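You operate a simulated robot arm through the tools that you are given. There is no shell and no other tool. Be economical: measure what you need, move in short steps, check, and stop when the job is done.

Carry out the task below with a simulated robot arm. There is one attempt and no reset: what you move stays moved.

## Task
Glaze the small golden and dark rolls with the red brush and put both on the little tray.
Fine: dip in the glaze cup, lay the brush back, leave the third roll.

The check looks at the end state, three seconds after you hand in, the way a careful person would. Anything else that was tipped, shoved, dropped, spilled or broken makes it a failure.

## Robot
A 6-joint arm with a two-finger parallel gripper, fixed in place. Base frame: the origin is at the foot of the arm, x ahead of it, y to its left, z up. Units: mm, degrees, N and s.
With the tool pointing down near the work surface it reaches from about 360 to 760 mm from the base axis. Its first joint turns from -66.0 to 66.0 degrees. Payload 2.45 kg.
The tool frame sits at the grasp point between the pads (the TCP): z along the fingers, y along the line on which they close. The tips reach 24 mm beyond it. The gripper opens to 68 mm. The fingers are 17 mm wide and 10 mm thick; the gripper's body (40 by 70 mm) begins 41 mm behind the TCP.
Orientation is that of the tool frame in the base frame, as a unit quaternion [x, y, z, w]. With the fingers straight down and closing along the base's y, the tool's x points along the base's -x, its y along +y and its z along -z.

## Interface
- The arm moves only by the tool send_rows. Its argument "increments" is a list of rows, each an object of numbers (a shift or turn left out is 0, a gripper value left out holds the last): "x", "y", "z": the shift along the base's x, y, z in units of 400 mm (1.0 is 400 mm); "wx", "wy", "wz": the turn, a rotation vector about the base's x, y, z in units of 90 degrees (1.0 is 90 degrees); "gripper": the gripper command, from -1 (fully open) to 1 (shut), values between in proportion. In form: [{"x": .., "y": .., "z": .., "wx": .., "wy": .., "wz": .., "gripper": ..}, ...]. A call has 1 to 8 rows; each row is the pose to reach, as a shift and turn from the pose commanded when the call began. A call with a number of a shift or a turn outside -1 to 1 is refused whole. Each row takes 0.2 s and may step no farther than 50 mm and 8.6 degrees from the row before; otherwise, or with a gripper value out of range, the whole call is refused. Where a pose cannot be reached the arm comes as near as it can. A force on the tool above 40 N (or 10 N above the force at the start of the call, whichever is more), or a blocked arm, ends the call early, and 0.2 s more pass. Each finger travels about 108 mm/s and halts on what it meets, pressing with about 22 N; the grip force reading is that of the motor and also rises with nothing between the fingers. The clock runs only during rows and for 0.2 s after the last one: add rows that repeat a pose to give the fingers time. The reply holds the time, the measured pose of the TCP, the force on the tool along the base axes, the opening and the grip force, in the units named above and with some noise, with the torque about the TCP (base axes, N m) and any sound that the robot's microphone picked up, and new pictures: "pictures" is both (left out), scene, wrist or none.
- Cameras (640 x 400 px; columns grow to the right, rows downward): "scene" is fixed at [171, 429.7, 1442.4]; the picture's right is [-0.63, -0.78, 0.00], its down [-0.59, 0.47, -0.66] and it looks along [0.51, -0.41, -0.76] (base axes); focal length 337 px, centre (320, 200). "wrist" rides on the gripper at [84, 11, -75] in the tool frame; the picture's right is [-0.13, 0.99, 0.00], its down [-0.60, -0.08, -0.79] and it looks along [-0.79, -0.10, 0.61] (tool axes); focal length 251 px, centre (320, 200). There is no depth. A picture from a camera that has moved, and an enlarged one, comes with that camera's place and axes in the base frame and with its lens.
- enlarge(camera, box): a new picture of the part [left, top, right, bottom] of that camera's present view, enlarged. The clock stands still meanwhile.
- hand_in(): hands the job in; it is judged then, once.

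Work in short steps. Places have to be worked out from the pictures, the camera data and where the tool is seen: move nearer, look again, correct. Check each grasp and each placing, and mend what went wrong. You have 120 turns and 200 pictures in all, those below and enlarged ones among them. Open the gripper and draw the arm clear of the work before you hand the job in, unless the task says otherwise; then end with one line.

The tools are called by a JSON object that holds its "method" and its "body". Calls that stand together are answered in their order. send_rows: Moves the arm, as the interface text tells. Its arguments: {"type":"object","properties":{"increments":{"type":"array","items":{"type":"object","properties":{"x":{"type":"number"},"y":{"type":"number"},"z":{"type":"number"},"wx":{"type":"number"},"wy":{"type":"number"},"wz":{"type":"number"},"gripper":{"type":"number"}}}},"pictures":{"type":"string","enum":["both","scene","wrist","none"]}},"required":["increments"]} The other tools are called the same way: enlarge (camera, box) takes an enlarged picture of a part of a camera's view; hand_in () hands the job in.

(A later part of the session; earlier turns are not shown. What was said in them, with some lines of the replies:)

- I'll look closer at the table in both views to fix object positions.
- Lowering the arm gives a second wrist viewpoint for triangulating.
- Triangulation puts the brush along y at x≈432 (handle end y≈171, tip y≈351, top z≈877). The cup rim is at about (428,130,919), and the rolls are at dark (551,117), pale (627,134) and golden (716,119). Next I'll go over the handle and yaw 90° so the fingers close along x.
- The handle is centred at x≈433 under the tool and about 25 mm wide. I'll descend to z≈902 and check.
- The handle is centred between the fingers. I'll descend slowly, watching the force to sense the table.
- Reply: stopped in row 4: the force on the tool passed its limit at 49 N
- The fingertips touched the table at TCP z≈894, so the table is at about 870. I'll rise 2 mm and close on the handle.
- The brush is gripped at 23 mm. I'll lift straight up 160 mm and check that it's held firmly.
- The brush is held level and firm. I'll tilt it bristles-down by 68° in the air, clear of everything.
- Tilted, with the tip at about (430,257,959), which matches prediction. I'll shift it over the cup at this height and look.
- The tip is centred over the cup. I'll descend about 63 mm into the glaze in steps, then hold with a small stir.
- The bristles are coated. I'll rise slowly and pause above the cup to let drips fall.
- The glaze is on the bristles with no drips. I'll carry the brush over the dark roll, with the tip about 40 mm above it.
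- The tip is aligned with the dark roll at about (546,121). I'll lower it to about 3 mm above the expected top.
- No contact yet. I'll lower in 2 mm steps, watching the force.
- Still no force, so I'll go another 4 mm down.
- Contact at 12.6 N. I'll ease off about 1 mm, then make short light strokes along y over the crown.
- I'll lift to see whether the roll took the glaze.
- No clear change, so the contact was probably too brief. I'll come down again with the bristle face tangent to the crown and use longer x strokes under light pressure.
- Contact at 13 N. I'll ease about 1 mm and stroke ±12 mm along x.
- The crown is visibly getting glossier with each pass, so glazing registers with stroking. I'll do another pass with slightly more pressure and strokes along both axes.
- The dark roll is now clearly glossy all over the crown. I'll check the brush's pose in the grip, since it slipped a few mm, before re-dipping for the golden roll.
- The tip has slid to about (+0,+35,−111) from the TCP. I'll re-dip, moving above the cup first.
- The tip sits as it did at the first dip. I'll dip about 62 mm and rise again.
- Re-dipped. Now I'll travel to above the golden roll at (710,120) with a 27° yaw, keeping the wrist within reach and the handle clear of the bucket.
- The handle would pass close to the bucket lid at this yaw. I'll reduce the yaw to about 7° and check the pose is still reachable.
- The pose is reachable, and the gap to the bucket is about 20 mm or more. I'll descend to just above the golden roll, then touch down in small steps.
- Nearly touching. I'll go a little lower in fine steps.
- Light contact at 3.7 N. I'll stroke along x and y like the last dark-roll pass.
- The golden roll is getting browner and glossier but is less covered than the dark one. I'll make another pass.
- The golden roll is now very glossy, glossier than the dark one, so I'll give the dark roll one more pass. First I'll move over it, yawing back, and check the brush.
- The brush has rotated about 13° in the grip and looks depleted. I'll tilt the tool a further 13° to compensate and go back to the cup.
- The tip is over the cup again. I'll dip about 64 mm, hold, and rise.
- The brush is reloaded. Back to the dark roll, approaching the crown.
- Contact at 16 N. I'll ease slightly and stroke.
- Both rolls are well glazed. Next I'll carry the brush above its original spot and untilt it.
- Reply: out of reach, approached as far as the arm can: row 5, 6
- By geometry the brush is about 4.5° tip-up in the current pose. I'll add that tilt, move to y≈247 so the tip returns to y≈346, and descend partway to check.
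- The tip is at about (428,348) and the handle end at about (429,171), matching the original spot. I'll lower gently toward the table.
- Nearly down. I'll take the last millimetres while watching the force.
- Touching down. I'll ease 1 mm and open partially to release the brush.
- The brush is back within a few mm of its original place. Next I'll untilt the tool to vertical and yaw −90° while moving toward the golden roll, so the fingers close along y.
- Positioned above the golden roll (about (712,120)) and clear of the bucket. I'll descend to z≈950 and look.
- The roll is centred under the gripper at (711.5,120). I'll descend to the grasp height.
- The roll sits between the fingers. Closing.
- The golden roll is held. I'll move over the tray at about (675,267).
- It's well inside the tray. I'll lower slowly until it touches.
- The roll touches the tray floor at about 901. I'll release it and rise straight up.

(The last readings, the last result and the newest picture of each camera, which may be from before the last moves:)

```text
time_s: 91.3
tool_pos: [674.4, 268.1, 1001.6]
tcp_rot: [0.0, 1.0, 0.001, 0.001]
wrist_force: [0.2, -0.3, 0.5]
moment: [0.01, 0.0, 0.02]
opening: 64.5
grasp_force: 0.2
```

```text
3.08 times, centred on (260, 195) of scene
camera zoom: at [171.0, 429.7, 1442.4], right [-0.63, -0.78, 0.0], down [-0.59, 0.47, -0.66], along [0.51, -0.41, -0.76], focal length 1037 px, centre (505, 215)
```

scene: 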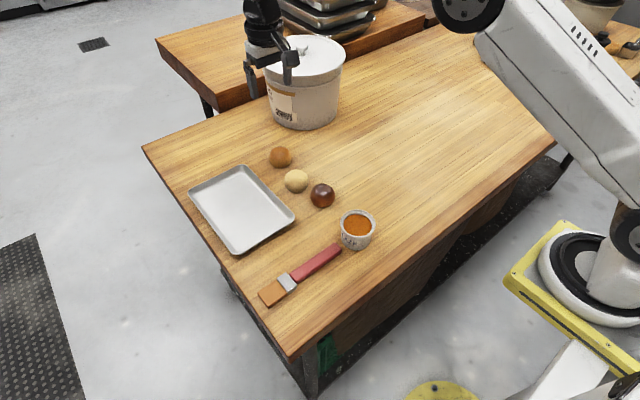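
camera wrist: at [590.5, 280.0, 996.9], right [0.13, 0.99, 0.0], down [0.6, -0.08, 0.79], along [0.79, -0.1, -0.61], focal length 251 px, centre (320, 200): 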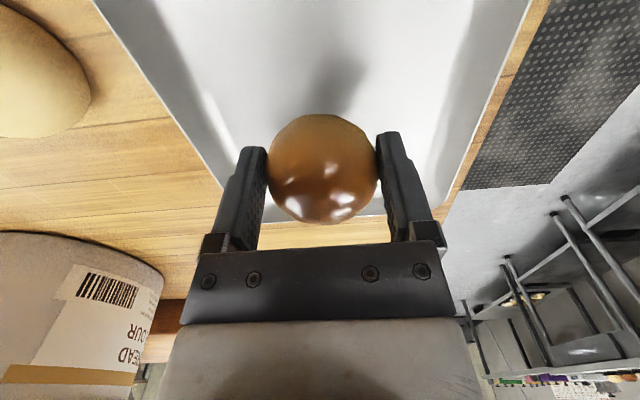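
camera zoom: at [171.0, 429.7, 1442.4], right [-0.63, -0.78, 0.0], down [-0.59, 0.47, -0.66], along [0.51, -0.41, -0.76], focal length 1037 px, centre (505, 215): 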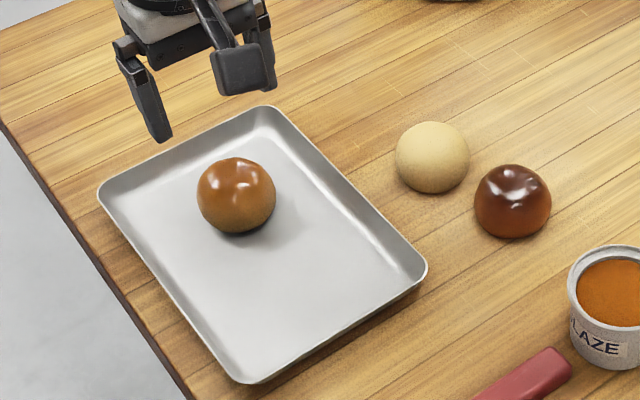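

The golden roll is on the tray. Next the dark roll, moving over (547,119).

{"method": "send_rows", "body": {"increments": [{"x": -0.07, "y": -0.08, "gripper": -1}, {"x": -0.14, "y": -0.16}, {"x": -0.21, "y": -0.24}, {"x": -0.28, "y": -0.32}, {"x": -0.319, "y": -0.373}, {"x": -0.319, "y": -0.373, "z": -0.1}, {"x": -0.319, "y": -0.373, "z": -0.13}, {"x": -0.319, "y": -0.373, "z": -0.13}], "pictures": "wrist"}}

{"method": "enlarge", "body": {"camera": "scene", "box": [260, 130, 400, 250]}}

```text
time_s: 93.1
tool_pos: [546.1, 119.1, 949.3]
tcp_rot: [0.0, 1.0, -0.001, 0.001]
wrist_force: [0.7, 0.1, -0.2]
moment: [0.0, 0.03, -0.01]
opening: 68.0
grasp_force: 0.0
camera wrist: at [462.2, 131.3, 1023.8], right [0.13, 0.99, 0.0], down [0.6, -0.08, 0.79], along [0.79, -0.1, -0.61], focal length 251 px, centre (320, 200)
```

wrist: 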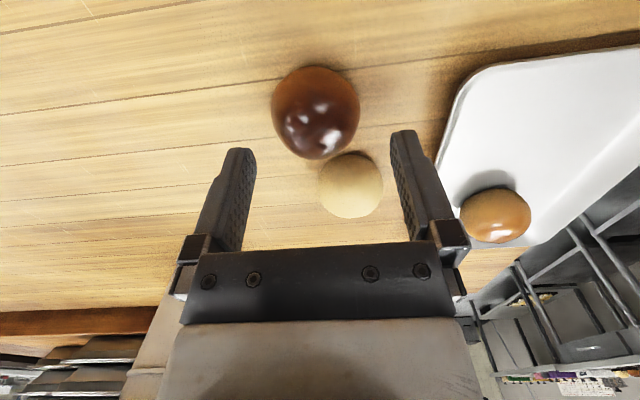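

```text
3.33 times, centred on (330, 190) of scene
camera zoom: at [171.0, 429.7, 1442.4], right [-0.63, -0.78, 0.0], down [-0.59, 0.47, -0.66], along [0.51, -0.41, -0.76], focal length 1124 px, centre (287, 233)
```

zoom: 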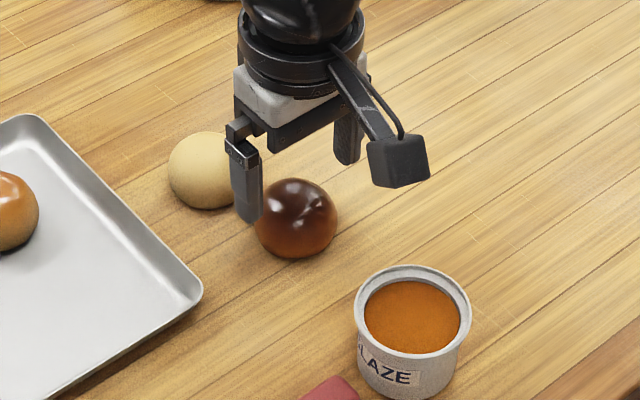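

Centred at about (549,118). I'll descend and grasp.

{"method": "send_rows", "body": {"increments": [{"z": -0.06, "x": 0.006, "y": -0.002}, {"z": -0.11, "x": 0.006, "y": -0.002}, {"z": -0.128, "x": 0.006, "y": -0.002}, {"z": -0.128, "x": 0.006, "y": -0.002}], "pictures": "wrist"}}

```text
time_s: 94.1
tool_pos: [549.0, 118.1, 896.2]
tcp_rot: [-0.001, 1.0, 0.0, 0.001]
wrist_force: [0.1, -0.1, -0.1]
moment: [0.03, 0.0, 0.02]
opening: 67.7
grasp_force: 0.0
camera wrist: at [464.5, 130.8, 972.4], right [0.13, 0.99, 0.0], down [0.6, -0.08, 0.79], along [0.79, -0.1, -0.61], focal length 251 px, centre (320, 200)
```

wrist: 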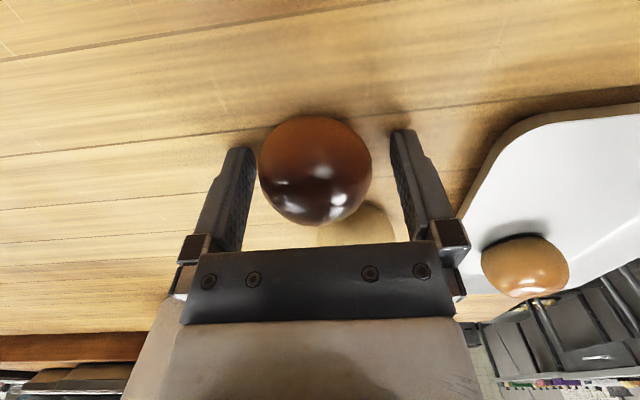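

{"method": "send_rows", "body": {"increments": [{"z": 0.004, "gripper": 0.0}, {"z": 0.004, "gripper": 1}, {"z": 0.004, "gripper": 1}, {"z": 0.004, "gripper": 1}], "pictures": "none"}}

{"method": "send_rows", "body": {"increments": [{"z": 0.02}, {"z": 0.06}, {"z": 0.12}, {"z": 0.2}, {"z": 0.2}], "pictures": "wrist"}}

```text
time_s: 95.1
tool_pos: [549.6, 117.7, 898.6]
tcp_rot: [0.0, 1.0, 0.001, 0.0]
wrist_force: [0.2, 0.7, -0.2]
moment: [-0.01, 0.01, 0.0]
opening: 54.2
grasp_force: 13.9
```

```text
time_s: 96.3
tool_pos: [547.6, 120.1, 979.2]
tcp_rot: [-0.001, 1.0, 0.0, 0.0]
wrist_force: [-0.4, 0.7, -0.3]
moment: [0.0, -0.01, -0.04]
opening: 54.1
grasp_force: 13.9
camera wrist: at [464.0, 131.7, 1054.3], right [0.13, 0.99, 0.0], down [0.6, -0.08, 0.79], along [0.79, -0.1, -0.61], focal length 251 px, centre (320, 200)
```

wrist: 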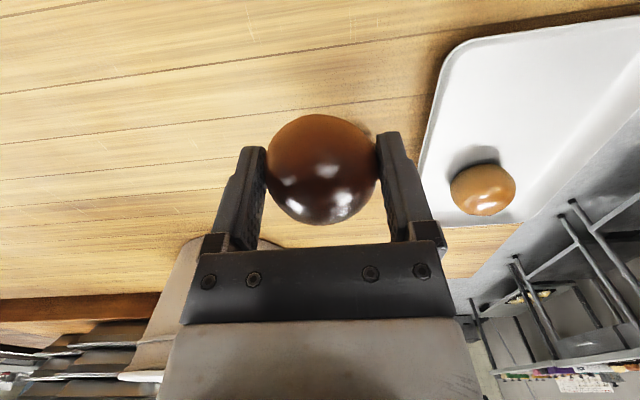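

The dark roll is held. I'll move it to the tray at about (595,267).

{"method": "send_rows", "body": {"increments": [{"y": 0.1, "x": 0.025}, {"y": 0.2, "x": 0.055}, {"y": 0.3, "x": 0.085}, {"y": 0.373, "x": 0.115}, {"y": 0.373, "x": 0.115, "z": -0.08}, {"y": 0.373, "x": 0.115, "z": -0.14}, {"y": 0.373, "x": 0.115, "z": -0.14}], "pictures": "wrist"}}

{"method": "enlarge", "body": {"camera": "scene", "box": [180, 130, 340, 260]}}

```text
time_s: 97.9
tool_pos: [595.8, 269.8, 922.3]
tcp_rot: [0.0, 1.0, 0.0, 0.001]
wrist_force: [-0.7, -0.4, -0.4]
moment: [-0.03, -0.02, 0.01]
opening: 54.0
grasp_force: 13.6
camera wrist: at [510.7, 280.5, 998.1], right [0.13, 0.99, 0.0], down [0.6, -0.08, 0.79], along [0.79, -0.1, -0.61], focal length 251 px, centre (320, 200)
```

wrist: 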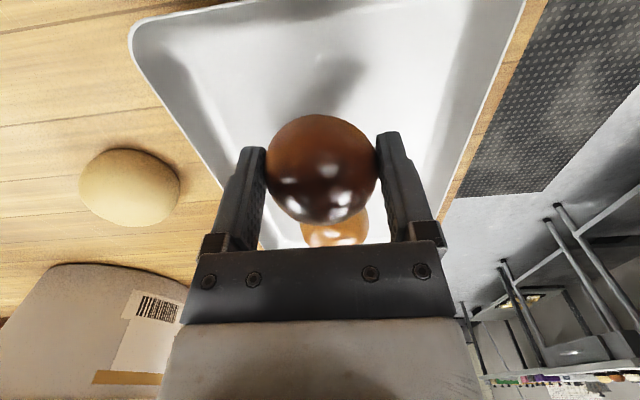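

```text
3.08 times, centred on (260, 195) of scene
camera zoom: at [171.0, 429.7, 1442.4], right [-0.63, -0.78, 0.0], down [-0.59, 0.47, -0.66], along [0.51, -0.41, -0.76], focal length 1037 px, centre (505, 215)
```

zoom: 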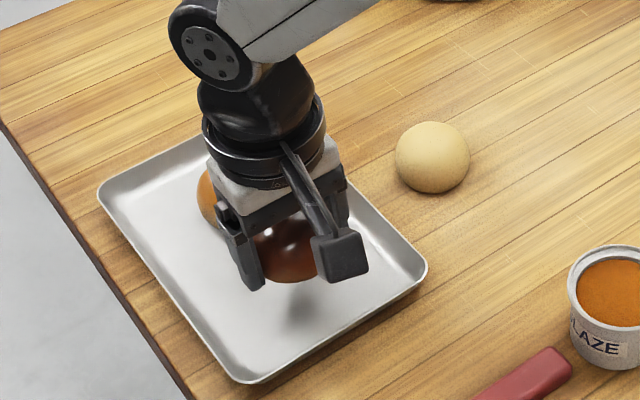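

There's room beside the golden roll. Lowering to contact.

{"method": "send_rows", "body": {"increments": [{"z": -0.025}, {"z": -0.04}, {"z": -0.047}, {"z": -0.051}, {"z": -0.054}, {"z": -0.054}], "pictures": "none"}}

```text
time_s: 99.3
tool_pos: [594.7, 268.0, 900.8]
tcp_rot: [0.0, 1.0, 0.0, 0.001]
wrist_force: [0.1, 1.3, -0.2]
moment: [-0.01, 0.0, 0.03]
opening: 54.1
grasp_force: 13.7
```

{"method": "send_rows", "body": {"increments": [{"z": -0.002}, {"z": -0.003}, {"z": -0.003}], "pictures": "none"}}

```text
time_s: 100.1
tool_pos: [595.6, 267.2, 901.3]
tcp_rot: [0.0, 1.0, 0.001, 0.002]
wrist_force: [-2.7, 0.3, 8.1]
moment: [0.02, 0.03, 0.01]
opening: 54.0
grasp_force: 14.2
```

It's touching the tray floor. I'll release, rise, and retreat.

{"method": "send_rows", "body": {"increments": [{"z": 0.002, "gripper": -0.7}, {"z": 0.002, "gripper": -0.9}, {"z": 0.002, "gripper": -0.9}, {"z": 0.03, "gripper": -0.9}, {"z": 0.1}, {"z": 0.2}, {"z": 0.3}, {"z": 0.4}], "pictures": "none"}}

{"method": "send_rows", "body": {"increments": [{"z": 0.1, "x": -0.02, "gripper": -1}, {"z": 0.2, "x": -0.06}, {"z": 0.25, "x": -0.16}, {"z": 0.3, "x": -0.26}, {"z": 0.35, "x": -0.36}, {"z": 0.35, "x": -0.46}, {"z": 0.35, "x": -0.5}, {"z": 0.35, "x": -0.5}]}}

{"method": "enlarge", "body": {"camera": "scene", "box": [180, 110, 400, 320]}}

```text
time_s: 101.9
tool_pos: [594.9, 267.5, 1059.9]
tcp_rot: [0.001, 1.0, -0.001, 0.0]
wrist_force: [0.7, -1.0, -0.3]
moment: [-0.05, -0.03, -0.01]
opening: 64.7
grasp_force: 0.0
```

```text
time_s: 103.7
tool_pos: [394.8, 267.1, 1199.3]
tcp_rot: [0.001, 1.0, 0.0, 0.001]
wrist_force: [0.5, 0.6, 0.0]
moment: [-0.02, -0.03, -0.04]
opening: 68.2
grasp_force: 0.0
camera wrist: at [310.0, 279.3, 1275.3], right [0.13, 0.99, 0.0], down [0.6, -0.08, 0.79], along [0.79, -0.1, -0.61], focal length 251 px, centre (320, 200)
```

scene: 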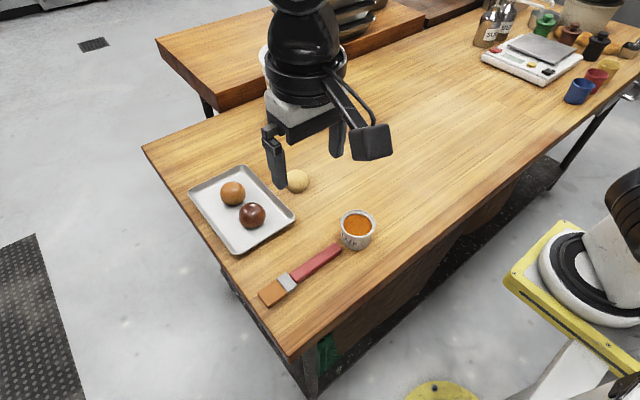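
wrist: 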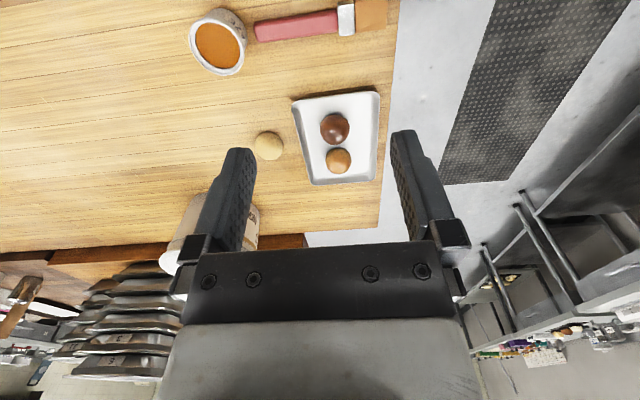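

```text
1.90 times, centred on (290, 215) of scene
camera zoom: at [171.0, 429.7, 1442.4], right [-0.63, -0.78, 0.0], down [-0.59, 0.47, -0.66], along [0.51, -0.41, -0.76], focal length 642 px, centre (377, 171)
```

zoom: 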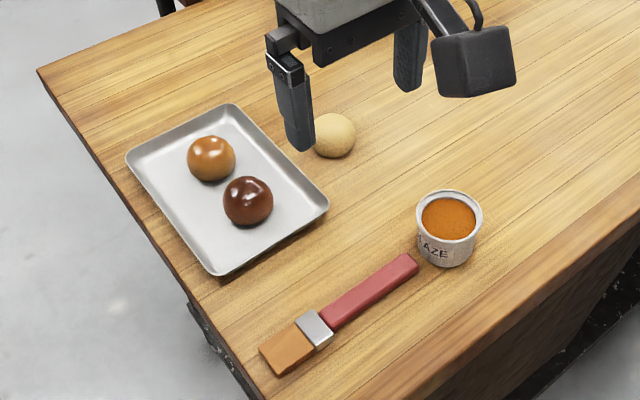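

Both glazed rolls are on the tray, the pale roll and cup haven't moved, and the brush is back in its place. The gripper is open and the arm is clear, so I'm handing in.

{"method": "hand_in", "body": {}}

```text
The job is handed in.
```

The golden and dark rolls are glazed and on the little tray. The brush is back within about 5 mm of where it started, and the third roll was left untouched.
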